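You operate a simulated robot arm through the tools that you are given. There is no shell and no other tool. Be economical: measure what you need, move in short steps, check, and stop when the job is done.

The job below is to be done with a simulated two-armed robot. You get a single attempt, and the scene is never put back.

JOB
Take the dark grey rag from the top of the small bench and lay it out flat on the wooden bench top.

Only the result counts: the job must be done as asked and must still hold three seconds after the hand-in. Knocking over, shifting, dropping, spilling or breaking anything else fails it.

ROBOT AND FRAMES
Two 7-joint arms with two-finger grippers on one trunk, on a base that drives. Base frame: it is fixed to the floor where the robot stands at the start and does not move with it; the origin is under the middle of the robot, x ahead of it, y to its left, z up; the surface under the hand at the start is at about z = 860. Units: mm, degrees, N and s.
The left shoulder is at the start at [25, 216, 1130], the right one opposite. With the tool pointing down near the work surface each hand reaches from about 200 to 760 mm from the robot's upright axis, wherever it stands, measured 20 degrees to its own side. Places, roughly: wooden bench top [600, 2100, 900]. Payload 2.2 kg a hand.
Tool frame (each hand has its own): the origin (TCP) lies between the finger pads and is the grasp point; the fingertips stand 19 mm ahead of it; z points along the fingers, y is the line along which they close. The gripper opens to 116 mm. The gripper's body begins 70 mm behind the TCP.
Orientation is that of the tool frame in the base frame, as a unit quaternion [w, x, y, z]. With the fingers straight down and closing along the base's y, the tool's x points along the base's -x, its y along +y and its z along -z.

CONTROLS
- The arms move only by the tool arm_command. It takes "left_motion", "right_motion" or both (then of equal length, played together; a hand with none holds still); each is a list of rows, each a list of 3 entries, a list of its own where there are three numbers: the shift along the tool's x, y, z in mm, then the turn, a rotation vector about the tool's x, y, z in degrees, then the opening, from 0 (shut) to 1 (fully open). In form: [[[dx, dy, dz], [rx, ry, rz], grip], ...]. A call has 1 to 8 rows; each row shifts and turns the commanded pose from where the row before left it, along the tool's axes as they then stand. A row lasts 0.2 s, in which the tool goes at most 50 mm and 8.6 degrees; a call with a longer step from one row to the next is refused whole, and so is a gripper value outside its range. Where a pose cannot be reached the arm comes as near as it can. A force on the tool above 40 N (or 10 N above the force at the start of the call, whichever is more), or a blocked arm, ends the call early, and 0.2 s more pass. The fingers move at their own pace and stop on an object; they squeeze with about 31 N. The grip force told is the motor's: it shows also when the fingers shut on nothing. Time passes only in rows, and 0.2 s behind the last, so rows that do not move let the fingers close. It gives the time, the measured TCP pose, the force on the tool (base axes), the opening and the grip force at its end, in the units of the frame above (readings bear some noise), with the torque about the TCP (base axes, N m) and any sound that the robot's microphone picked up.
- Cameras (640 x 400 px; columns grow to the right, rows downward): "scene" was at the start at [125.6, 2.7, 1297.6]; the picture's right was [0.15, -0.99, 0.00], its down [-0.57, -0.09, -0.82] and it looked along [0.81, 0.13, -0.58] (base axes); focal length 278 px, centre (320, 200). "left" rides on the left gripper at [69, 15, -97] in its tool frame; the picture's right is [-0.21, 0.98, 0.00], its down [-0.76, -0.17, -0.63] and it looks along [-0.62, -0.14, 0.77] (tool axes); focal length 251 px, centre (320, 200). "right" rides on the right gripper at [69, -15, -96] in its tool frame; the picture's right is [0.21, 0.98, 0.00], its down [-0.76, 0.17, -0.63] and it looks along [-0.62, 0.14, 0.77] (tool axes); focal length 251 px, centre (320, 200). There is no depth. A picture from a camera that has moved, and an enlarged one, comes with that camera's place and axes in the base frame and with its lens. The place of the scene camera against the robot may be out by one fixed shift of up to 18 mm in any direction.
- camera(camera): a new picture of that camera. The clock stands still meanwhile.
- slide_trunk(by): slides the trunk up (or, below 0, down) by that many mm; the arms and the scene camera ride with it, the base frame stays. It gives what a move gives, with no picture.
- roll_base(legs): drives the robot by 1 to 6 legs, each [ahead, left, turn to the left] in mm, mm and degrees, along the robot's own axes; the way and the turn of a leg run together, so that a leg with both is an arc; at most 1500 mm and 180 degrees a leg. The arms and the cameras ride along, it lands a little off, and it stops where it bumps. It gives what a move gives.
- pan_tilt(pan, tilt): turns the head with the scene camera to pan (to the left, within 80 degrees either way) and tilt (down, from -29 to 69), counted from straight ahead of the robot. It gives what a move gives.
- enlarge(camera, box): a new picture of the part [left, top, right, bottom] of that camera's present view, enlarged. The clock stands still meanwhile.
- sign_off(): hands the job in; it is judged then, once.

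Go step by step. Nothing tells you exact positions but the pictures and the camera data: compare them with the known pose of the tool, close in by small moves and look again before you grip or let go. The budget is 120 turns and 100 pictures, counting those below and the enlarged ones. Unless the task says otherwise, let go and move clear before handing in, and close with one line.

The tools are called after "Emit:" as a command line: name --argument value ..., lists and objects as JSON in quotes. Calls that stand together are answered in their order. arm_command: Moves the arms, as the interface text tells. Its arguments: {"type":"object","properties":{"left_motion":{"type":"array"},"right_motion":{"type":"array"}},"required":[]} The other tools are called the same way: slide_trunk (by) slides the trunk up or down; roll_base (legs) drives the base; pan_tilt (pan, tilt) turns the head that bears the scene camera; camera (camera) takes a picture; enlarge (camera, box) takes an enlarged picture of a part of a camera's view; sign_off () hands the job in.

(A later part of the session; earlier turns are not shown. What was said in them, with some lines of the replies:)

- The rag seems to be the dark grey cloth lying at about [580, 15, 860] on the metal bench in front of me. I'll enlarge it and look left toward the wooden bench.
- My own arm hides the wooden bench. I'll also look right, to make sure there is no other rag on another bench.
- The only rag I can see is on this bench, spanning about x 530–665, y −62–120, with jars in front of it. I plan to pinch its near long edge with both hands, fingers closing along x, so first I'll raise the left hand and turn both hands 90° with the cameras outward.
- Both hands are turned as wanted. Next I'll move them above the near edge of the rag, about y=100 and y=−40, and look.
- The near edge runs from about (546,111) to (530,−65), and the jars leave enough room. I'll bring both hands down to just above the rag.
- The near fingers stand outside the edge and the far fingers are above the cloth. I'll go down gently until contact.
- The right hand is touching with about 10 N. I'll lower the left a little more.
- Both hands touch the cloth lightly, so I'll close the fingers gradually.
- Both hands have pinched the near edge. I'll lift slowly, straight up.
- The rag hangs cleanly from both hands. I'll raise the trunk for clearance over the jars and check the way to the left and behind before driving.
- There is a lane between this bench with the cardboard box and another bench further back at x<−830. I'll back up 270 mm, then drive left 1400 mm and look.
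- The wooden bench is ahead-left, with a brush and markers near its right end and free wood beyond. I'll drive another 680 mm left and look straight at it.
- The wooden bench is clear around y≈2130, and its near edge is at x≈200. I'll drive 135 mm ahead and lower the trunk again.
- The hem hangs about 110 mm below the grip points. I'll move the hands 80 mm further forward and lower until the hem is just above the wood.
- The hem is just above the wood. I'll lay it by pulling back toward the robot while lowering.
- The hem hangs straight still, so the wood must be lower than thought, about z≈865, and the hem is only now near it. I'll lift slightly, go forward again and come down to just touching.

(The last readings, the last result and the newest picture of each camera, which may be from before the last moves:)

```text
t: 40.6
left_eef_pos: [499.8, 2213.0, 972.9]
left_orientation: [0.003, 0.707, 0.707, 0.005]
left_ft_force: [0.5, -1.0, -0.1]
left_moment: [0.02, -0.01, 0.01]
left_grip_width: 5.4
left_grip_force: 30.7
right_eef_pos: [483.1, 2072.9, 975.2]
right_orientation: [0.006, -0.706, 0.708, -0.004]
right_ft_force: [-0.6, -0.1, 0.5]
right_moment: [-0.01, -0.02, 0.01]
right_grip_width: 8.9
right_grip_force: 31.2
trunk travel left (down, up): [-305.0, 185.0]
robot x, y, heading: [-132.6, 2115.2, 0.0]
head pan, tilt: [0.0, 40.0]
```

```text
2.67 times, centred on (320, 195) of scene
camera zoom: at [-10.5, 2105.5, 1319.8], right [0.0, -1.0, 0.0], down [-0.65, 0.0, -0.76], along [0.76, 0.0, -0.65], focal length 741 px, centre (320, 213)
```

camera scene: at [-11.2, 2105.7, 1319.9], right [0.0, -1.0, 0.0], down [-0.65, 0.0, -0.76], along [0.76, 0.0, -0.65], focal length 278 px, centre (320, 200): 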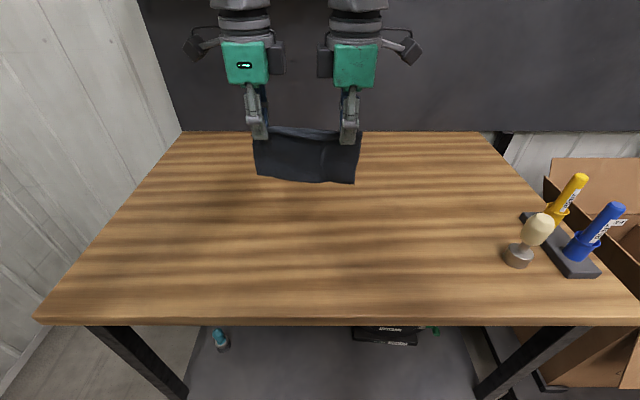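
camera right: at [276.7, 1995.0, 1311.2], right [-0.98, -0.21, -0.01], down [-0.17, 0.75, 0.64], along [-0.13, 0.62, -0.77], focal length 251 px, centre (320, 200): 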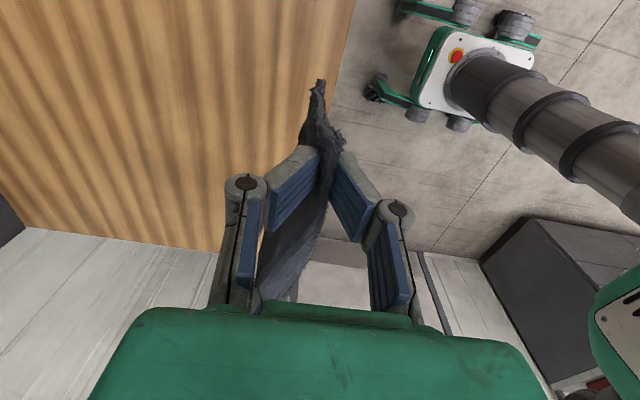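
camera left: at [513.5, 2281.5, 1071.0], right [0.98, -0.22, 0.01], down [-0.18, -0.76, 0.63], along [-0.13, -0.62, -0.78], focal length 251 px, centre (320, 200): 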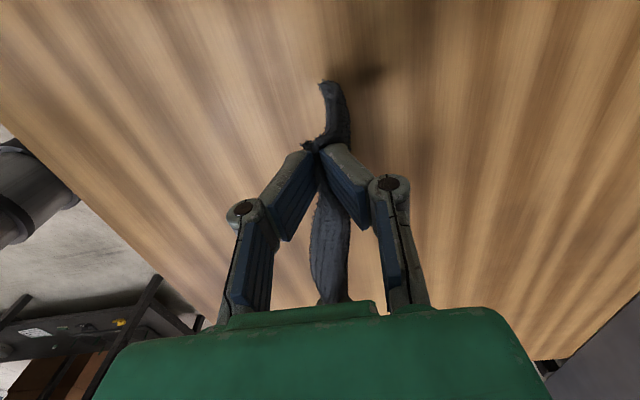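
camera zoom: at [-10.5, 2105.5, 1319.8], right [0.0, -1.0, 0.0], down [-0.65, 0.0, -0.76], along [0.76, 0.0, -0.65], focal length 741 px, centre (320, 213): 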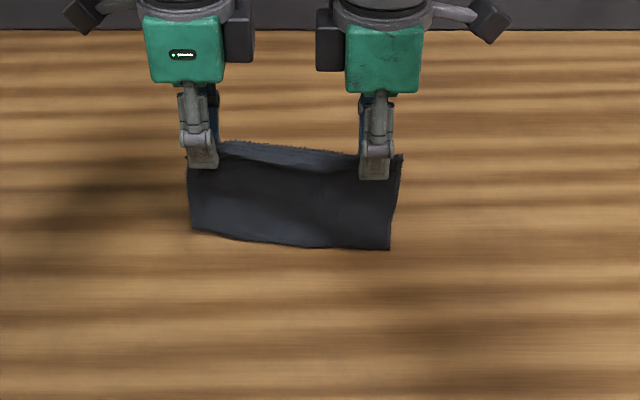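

Still hovering slightly. I'll start the pull-and-lower motion from here and look partway.

Emit:
arm_command --left_motion '[[[0, -8, 10], [0, 0, 0], 0], [[0, -15, 10], [0, 0, 0], 0], [[0, -15, 10], [0, 0, 0], 0], [[0, -10, 6], [0, 0, 0], 0]]' --right_motion '[[[0, 8, 10], [0, 0, 0], 0], [[0, 15, 10], [0, 0, 0], 0], [[0, 15, 10], [0, 0, 0], 0], [[0, 10, 6], [0, 0, 0], 0]]'

Emit:
camera --camera "left"

Emit:
enlarge --camera "scene" --box '[200, 120, 440, 270]'

```text
t: 41.6
left_eef_pos: [452.3, 2213.0, 938.2]
left_orientation: [0.004, 0.708, 0.707, 0.006]
left_ft_force: [0.7, 0.5, 0.2]
left_moment: [0.02, -0.03, 0.03]
left_grip_width: 5.0
left_grip_force: 30.4
right_eef_pos: [436.0, 2074.8, 936.1]
right_orientation: [0.006, -0.706, 0.708, -0.004]
right_ft_force: [0.3, -0.1, -0.3]
right_moment: [0.01, -0.07, -0.01]
right_grip_width: 9.1
right_grip_force: 30.8
trunk travel left (down, up): [-305.0, 185.0]
robot x, y, heading: [-136.7, 2117.8, -0.1]
head pan, tilt: [0.0, 40.0]
```

```text
65 pictures are left
camera left: at [465.3, 2281.9, 1034.8], right [0.98, -0.22, 0.01], down [-0.18, -0.76, 0.63], along [-0.13, -0.62, -0.78], focal length 251 px, centre (320, 200)
```

left: 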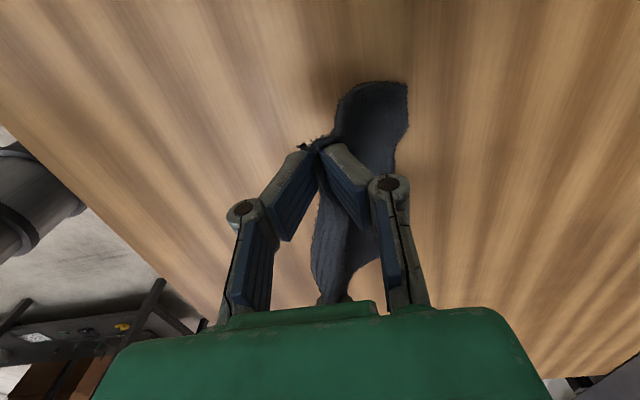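

```text
2.67 times, centred on (320, 195) of scene
camera zoom: at [-11.0, 2105.5, 1319.9], right [0.0, -1.0, 0.0], down [-0.65, 0.0, -0.76], along [0.76, 0.0, -0.65], focal length 741 px, centre (320, 213)
```

zoom: 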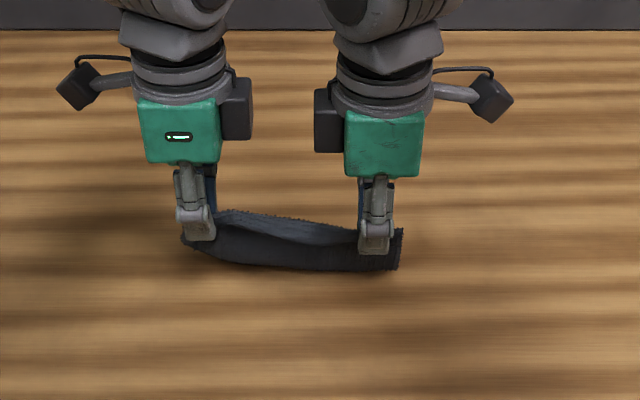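

The hem is on the wood and trailing forward, as wanted. I'll continue pulling back and lowering.

Emit:
arm_command --left_motion '[[[0, -18, 10], [0, 0, 0], 0], [[0, -18, 12], [0, 0, 0], 0], [[0, -15, 11], [0, 0, 0], 0], [[0, -8, 8], [0, 0, 0], 0], [[0, -6, 3], [0, 0, 0], 0]]' --right_motion '[[[0, 18, 10], [0, 0, 0], 0], [[0, 18, 12], [0, 0, 0], 0], [[0, 15, 11], [0, 0, 0], 0], [[0, 8, 8], [0, 0, 0], 0], [[0, 6, 3], [0, 0, 0], 0]]'

Emit:
camera --camera "left"

Emit:
camera --camera "right"

Emit:
enlarge --camera "scene" --box '[200, 120, 440, 270]'

```text
t: 42.8
left_eef_pos: [385.9, 2212.7, 891.6]
left_orientation: [0.004, 0.708, 0.706, 0.005]
left_ft_force: [0.0, -0.3, -0.4]
left_moment: [-0.02, -0.01, -0.01]
left_grip_width: 5.1
left_grip_force: 31.1
right_eef_pos: [372.5, 2074.8, 892.1]
right_orientation: [0.006, -0.706, 0.708, -0.004]
right_ft_force: [0.1, 0.1, -0.8]
right_moment: [-0.02, -0.05, 0.0]
right_grip_width: 9.0
right_grip_force: 30.7
trunk travel left (down, up): [-305.0, 185.0]
robot x, y, heading: [-138.6, 2115.2, -0.1]
head pan, tilt: [0.0, 40.0]
```

```text
63 pictures are left
camera left: at [400.1, 2282.0, 990.0], right [0.98, -0.22, 0.01], down [-0.17, -0.76, 0.63], along [-0.13, -0.62, -0.78], focal length 251 px, centre (320, 200)
```

left: 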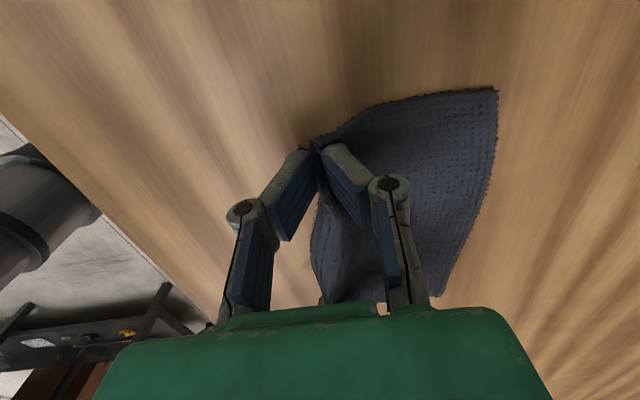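

```text
62 pictures are left
camera right: at [386.7, 2004.3, 988.8], right [-0.98, -0.21, -0.01], down [-0.17, 0.75, 0.63], along [-0.12, 0.62, -0.77], focal length 251 px, centre (320, 200)
```

right: 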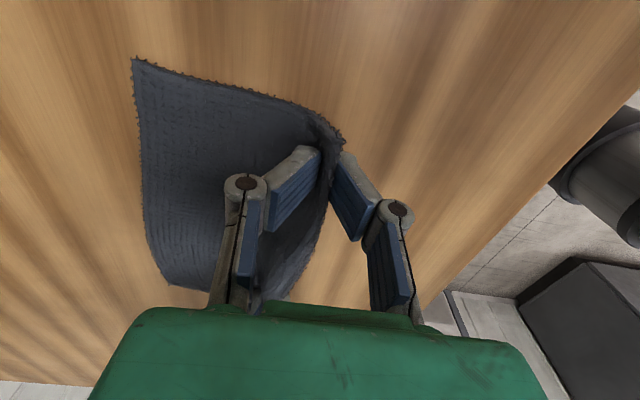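

```text
2.67 times, centred on (320, 195) of scene
camera zoom: at [-11.3, 2105.5, 1319.9], right [0.0, -1.0, 0.0], down [-0.65, 0.0, -0.76], along [0.76, 0.0, -0.65], focal length 741 px, centre (320, 213)
```

zoom: 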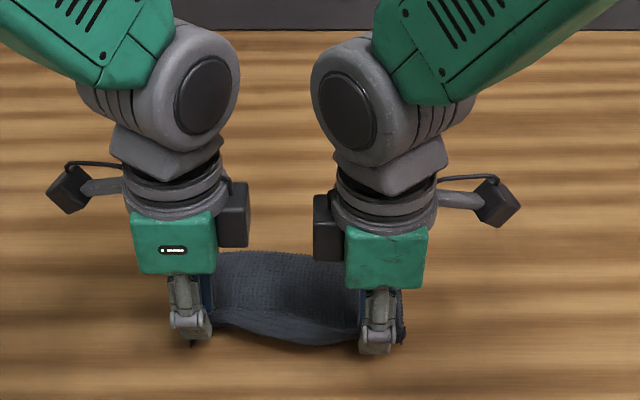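

It is almost laid. I'll lower the last few millimetres until contact while pulling a touch more.

Emit:
arm_command --left_motion '[[[0, -4, 2], [0, 0, 0], 0], [[0, -4, 2], [0, 0, 0], 0], [[0, -2, 2], [0, 0, 0], 0], [[0, 0, 1], [0, 0, 0], 0]]' --right_motion '[[[0, 4, 2], [0, 0, 0], 0], [[0, 4, 2], [0, 0, 0], 0], [[0, 2, 2], [0, 0, 0], 0], [[0, 0, 1], [0, 0, 0], 0]]'

```text
t: 43.8
left_eef_pos: [377.3, 2212.3, 886.0]
left_orientation: [0.004, 0.707, 0.707, 0.006]
left_ft_force: [1.2, -0.2, 6.6]
left_moment: [0.04, -0.07, 0.0]
left_grip_width: 5.4
left_grip_force: 31.1
right_eef_pos: [361.7, 2073.9, 886.3]
right_orientation: [0.006, -0.706, 0.708, -0.004]
right_ft_force: [-0.3, 0.8, 0.4]
right_moment: [0.02, -0.08, 0.0]
right_grip_width: 9.1
right_grip_force: 31.1
trunk travel left (down, up): [-305.0, 185.0]
robot x, y, heading: [-134.1, 2117.7, -0.2]
head pan, tilt: [0.0, 40.0]
```

Both tips are on the wood. I'll open the fingers slightly, keeping the far finger still, then rise.

Emit:
arm_command --left_motion '[[[0, -2, -0.5], [0, 0, 0], 0.08], [[0, -4, -0.5], [0, 0, 0], 0.14], [[0, -3, 0], [0, 0, 0], 0.18], [[0, 0, 0], [0, 0, 0], 0.18], [[0, 0, -5], [0, 0, 0], 0.18], [[0, 0, -10], [0, 0, 0], 0.18], [[0, 0, -20], [0, 0, 0], 0.18], [[0, 0, -20], [0, 0, 0], 0.18]]' --right_motion '[[[0, 2, -0.5], [0, 0, 0], 0.1], [[0, 4, -0.5], [0, 0, 0], 0.16], [[0, 3, 0], [0, 0, 0], 0.2], [[0, 0, 0], [0, 0, 0], 0.2], [[0, 0, -5], [0, 0, 0], 0.2], [[0, 0, -10], [0, 0, 0], 0.2], [[0, 0, -20], [0, 0, 0], 0.2], [[0, 0, -20], [0, 0, 0], 0.2]]'

Emit:
camera --camera "left"

Emit:
camera --camera "right"

Emit:
enlarge --camera "scene" --box '[200, 120, 440, 270]'

```text
t: 45.6
left_eef_pos: [366.2, 2212.8, 941.4]
left_orientation: [0.004, 0.708, 0.706, 0.004]
left_ft_force: [-0.3, 0.3, 0.2]
left_moment: [-0.02, -0.01, 0.02]
left_grip_width: 21.0
left_grip_force: 0.0
right_eef_pos: [353.3, 2073.5, 941.2]
right_orientation: [0.006, -0.707, 0.707, -0.004]
right_ft_force: [0.1, -0.6, 0.3]
right_moment: [-0.01, -0.02, 0.0]
right_grip_width: 23.3
right_grip_force: 0.1
trunk travel left (down, up): [-305.0, 185.0]
robot x, y, heading: [-134.0, 2119.3, -0.4]
head pan, tilt: [0.0, 40.0]
```

```text
60 pictures are left
camera left: at [380.6, 2281.7, 1038.9], right [0.98, -0.22, 0.01], down [-0.17, -0.76, 0.63], along [-0.13, -0.62, -0.78], focal length 251 px, centre (320, 200)
```

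left: 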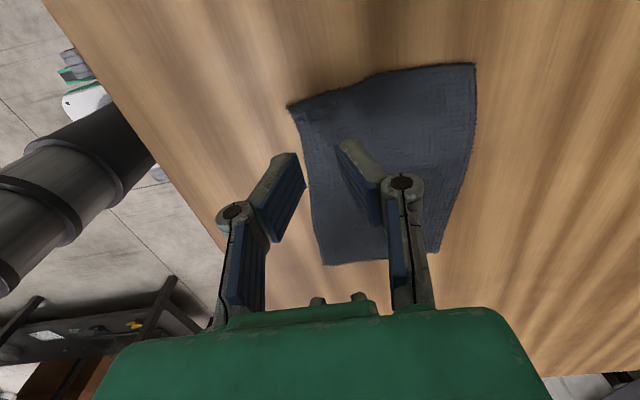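

```text
59 pictures are left
camera right: at [367.2, 2002.5, 1038.2], right [-0.98, -0.21, -0.01], down [-0.17, 0.76, 0.63], along [-0.12, 0.62, -0.77], focal length 251 px, centre (320, 200)
```

right: 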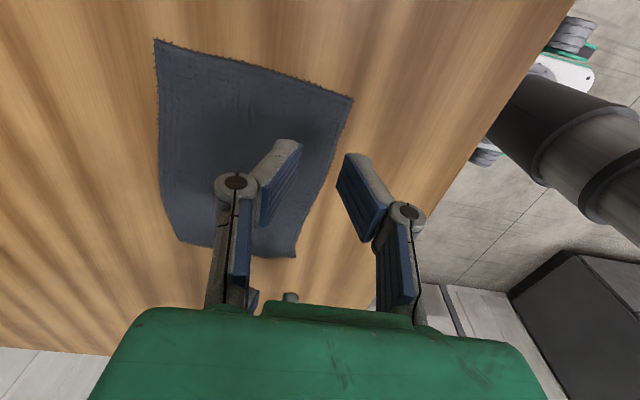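

```text
2.67 times, centred on (320, 195) of scene
camera zoom: at [-12.4, 2105.4, 1320.0], right [0.0, -1.0, 0.0], down [-0.65, 0.0, -0.76], along [0.76, 0.0, -0.65], focal length 741 px, centre (320, 213)
```

zoom: 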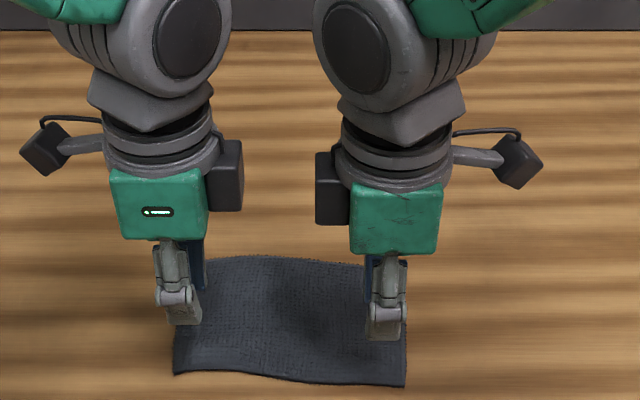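

The rag lies flat and is released. I'll raise the hands clear and take a last look.

Emit:
arm_command --left_motion '[[[0, 0, -35], [0, 0, 0], 0.18], [[0, 0, -35], [0, 0, 0], 0.18], [[0, 0, -35], [0, 0, 0], 0.18], [[20, 0, -35], [0, 0, 0], 0.18], [[30, 0, -30], [0, 0, 0], 0.18], [[30, 0, 0], [0, 0, 0], 0.18]]' --right_motion '[[[0, 0, -35], [0, 0, 0], 0.2], [[0, 0, -35], [0, 0, 0], 0.2], [[0, 0, -35], [0, 0, 0], 0.2], [[20, 0, -35], [0, 0, 0], 0.2], [[30, 0, -30], [0, 0, 0], 0.2], [[30, 0, 0], [0, 0, 0], 0.2]]'

Emit:
camera --camera "scene"

Emit:
enlarge --camera "scene" --box '[220, 170, 420, 295]'

Emit:
camera --camera "left"

```text
t: 47.0
left_eef_pos: [365.1, 2291.7, 1110.9]
left_orientation: [0.003, 0.708, 0.707, 0.004]
left_ft_force: [0.4, -0.2, -0.2]
left_moment: [0.02, -0.01, 0.0]
left_grip_width: 20.7
left_grip_force: 0.0
right_eef_pos: [350.0, 1994.0, 1111.8]
right_orientation: [-0.005, 0.707, -0.707, 0.004]
right_ft_force: [-0.4, -0.3, -0.1]
right_moment: [-0.02, -0.03, -0.02]
right_grip_width: 23.3
right_grip_force: 0.1
trunk travel left (down, up): [-305.0, 185.0]
robot x, y, heading: [-136.8, 2119.7, -0.0]
head pan, tilt: [0.0, 40.0]
```

```text
57 pictures are left
camera scene: at [-11.7, 2105.3, 1319.8], right [0.0, -1.0, 0.0], down [-0.65, 0.0, -0.76], along [0.76, 0.0, -0.65], focal length 278 px, centre (320, 200)
```

scene: 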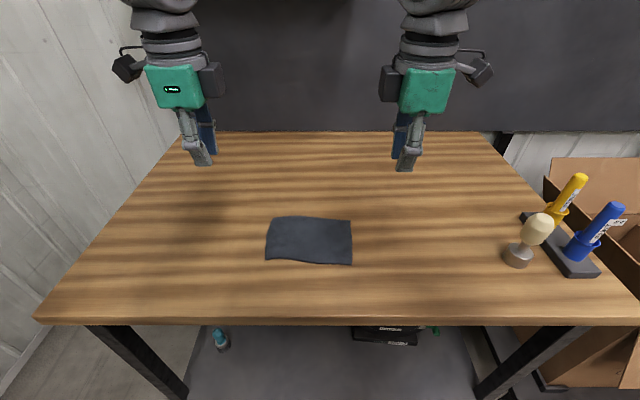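

```text
3.20 times, centred on (320, 232) of scene
camera zoom: at [-11.7, 2105.3, 1319.8], right [0.0, -1.0, 0.0], down [-0.65, 0.0, -0.76], along [0.76, 0.0, -0.65], focal length 890 px, centre (320, 96)
```

zoom: 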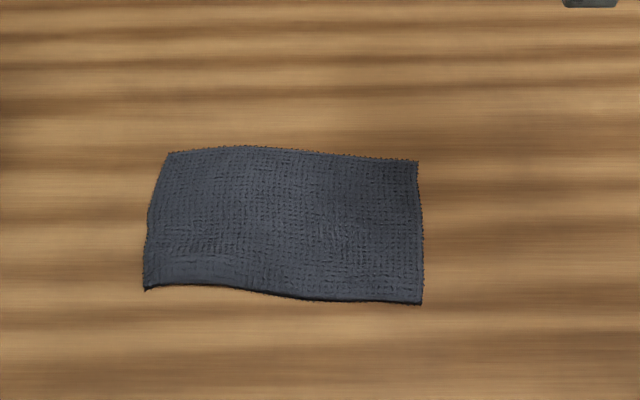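

```text
55 pictures are left
camera left: at [379.1, 2359.4, 1209.3], right [0.98, -0.22, 0.01], down [-0.17, -0.76, 0.63], along [-0.13, -0.62, -0.78], focal length 251 px, centre (320, 200)
```

left: 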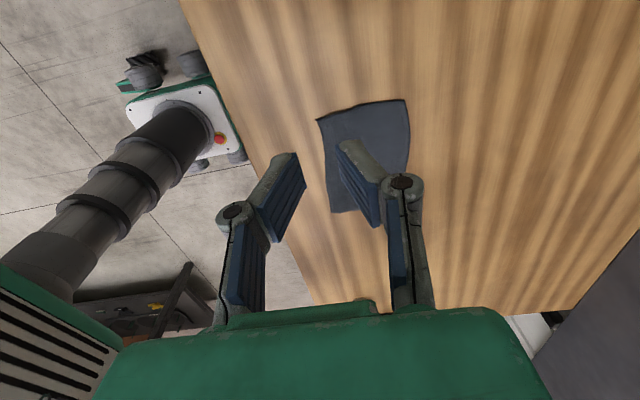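

The rag lies flat and unfolded on the wooden bench top, the hands are clear, and nothing else was touched. I'm handing it in.

Emit:
sign_off

```text
The job is handed in.
```

The dark grey rag is laid out flat on the wooden bench top, both hands have let go and moved clear, and nothing else was moved.
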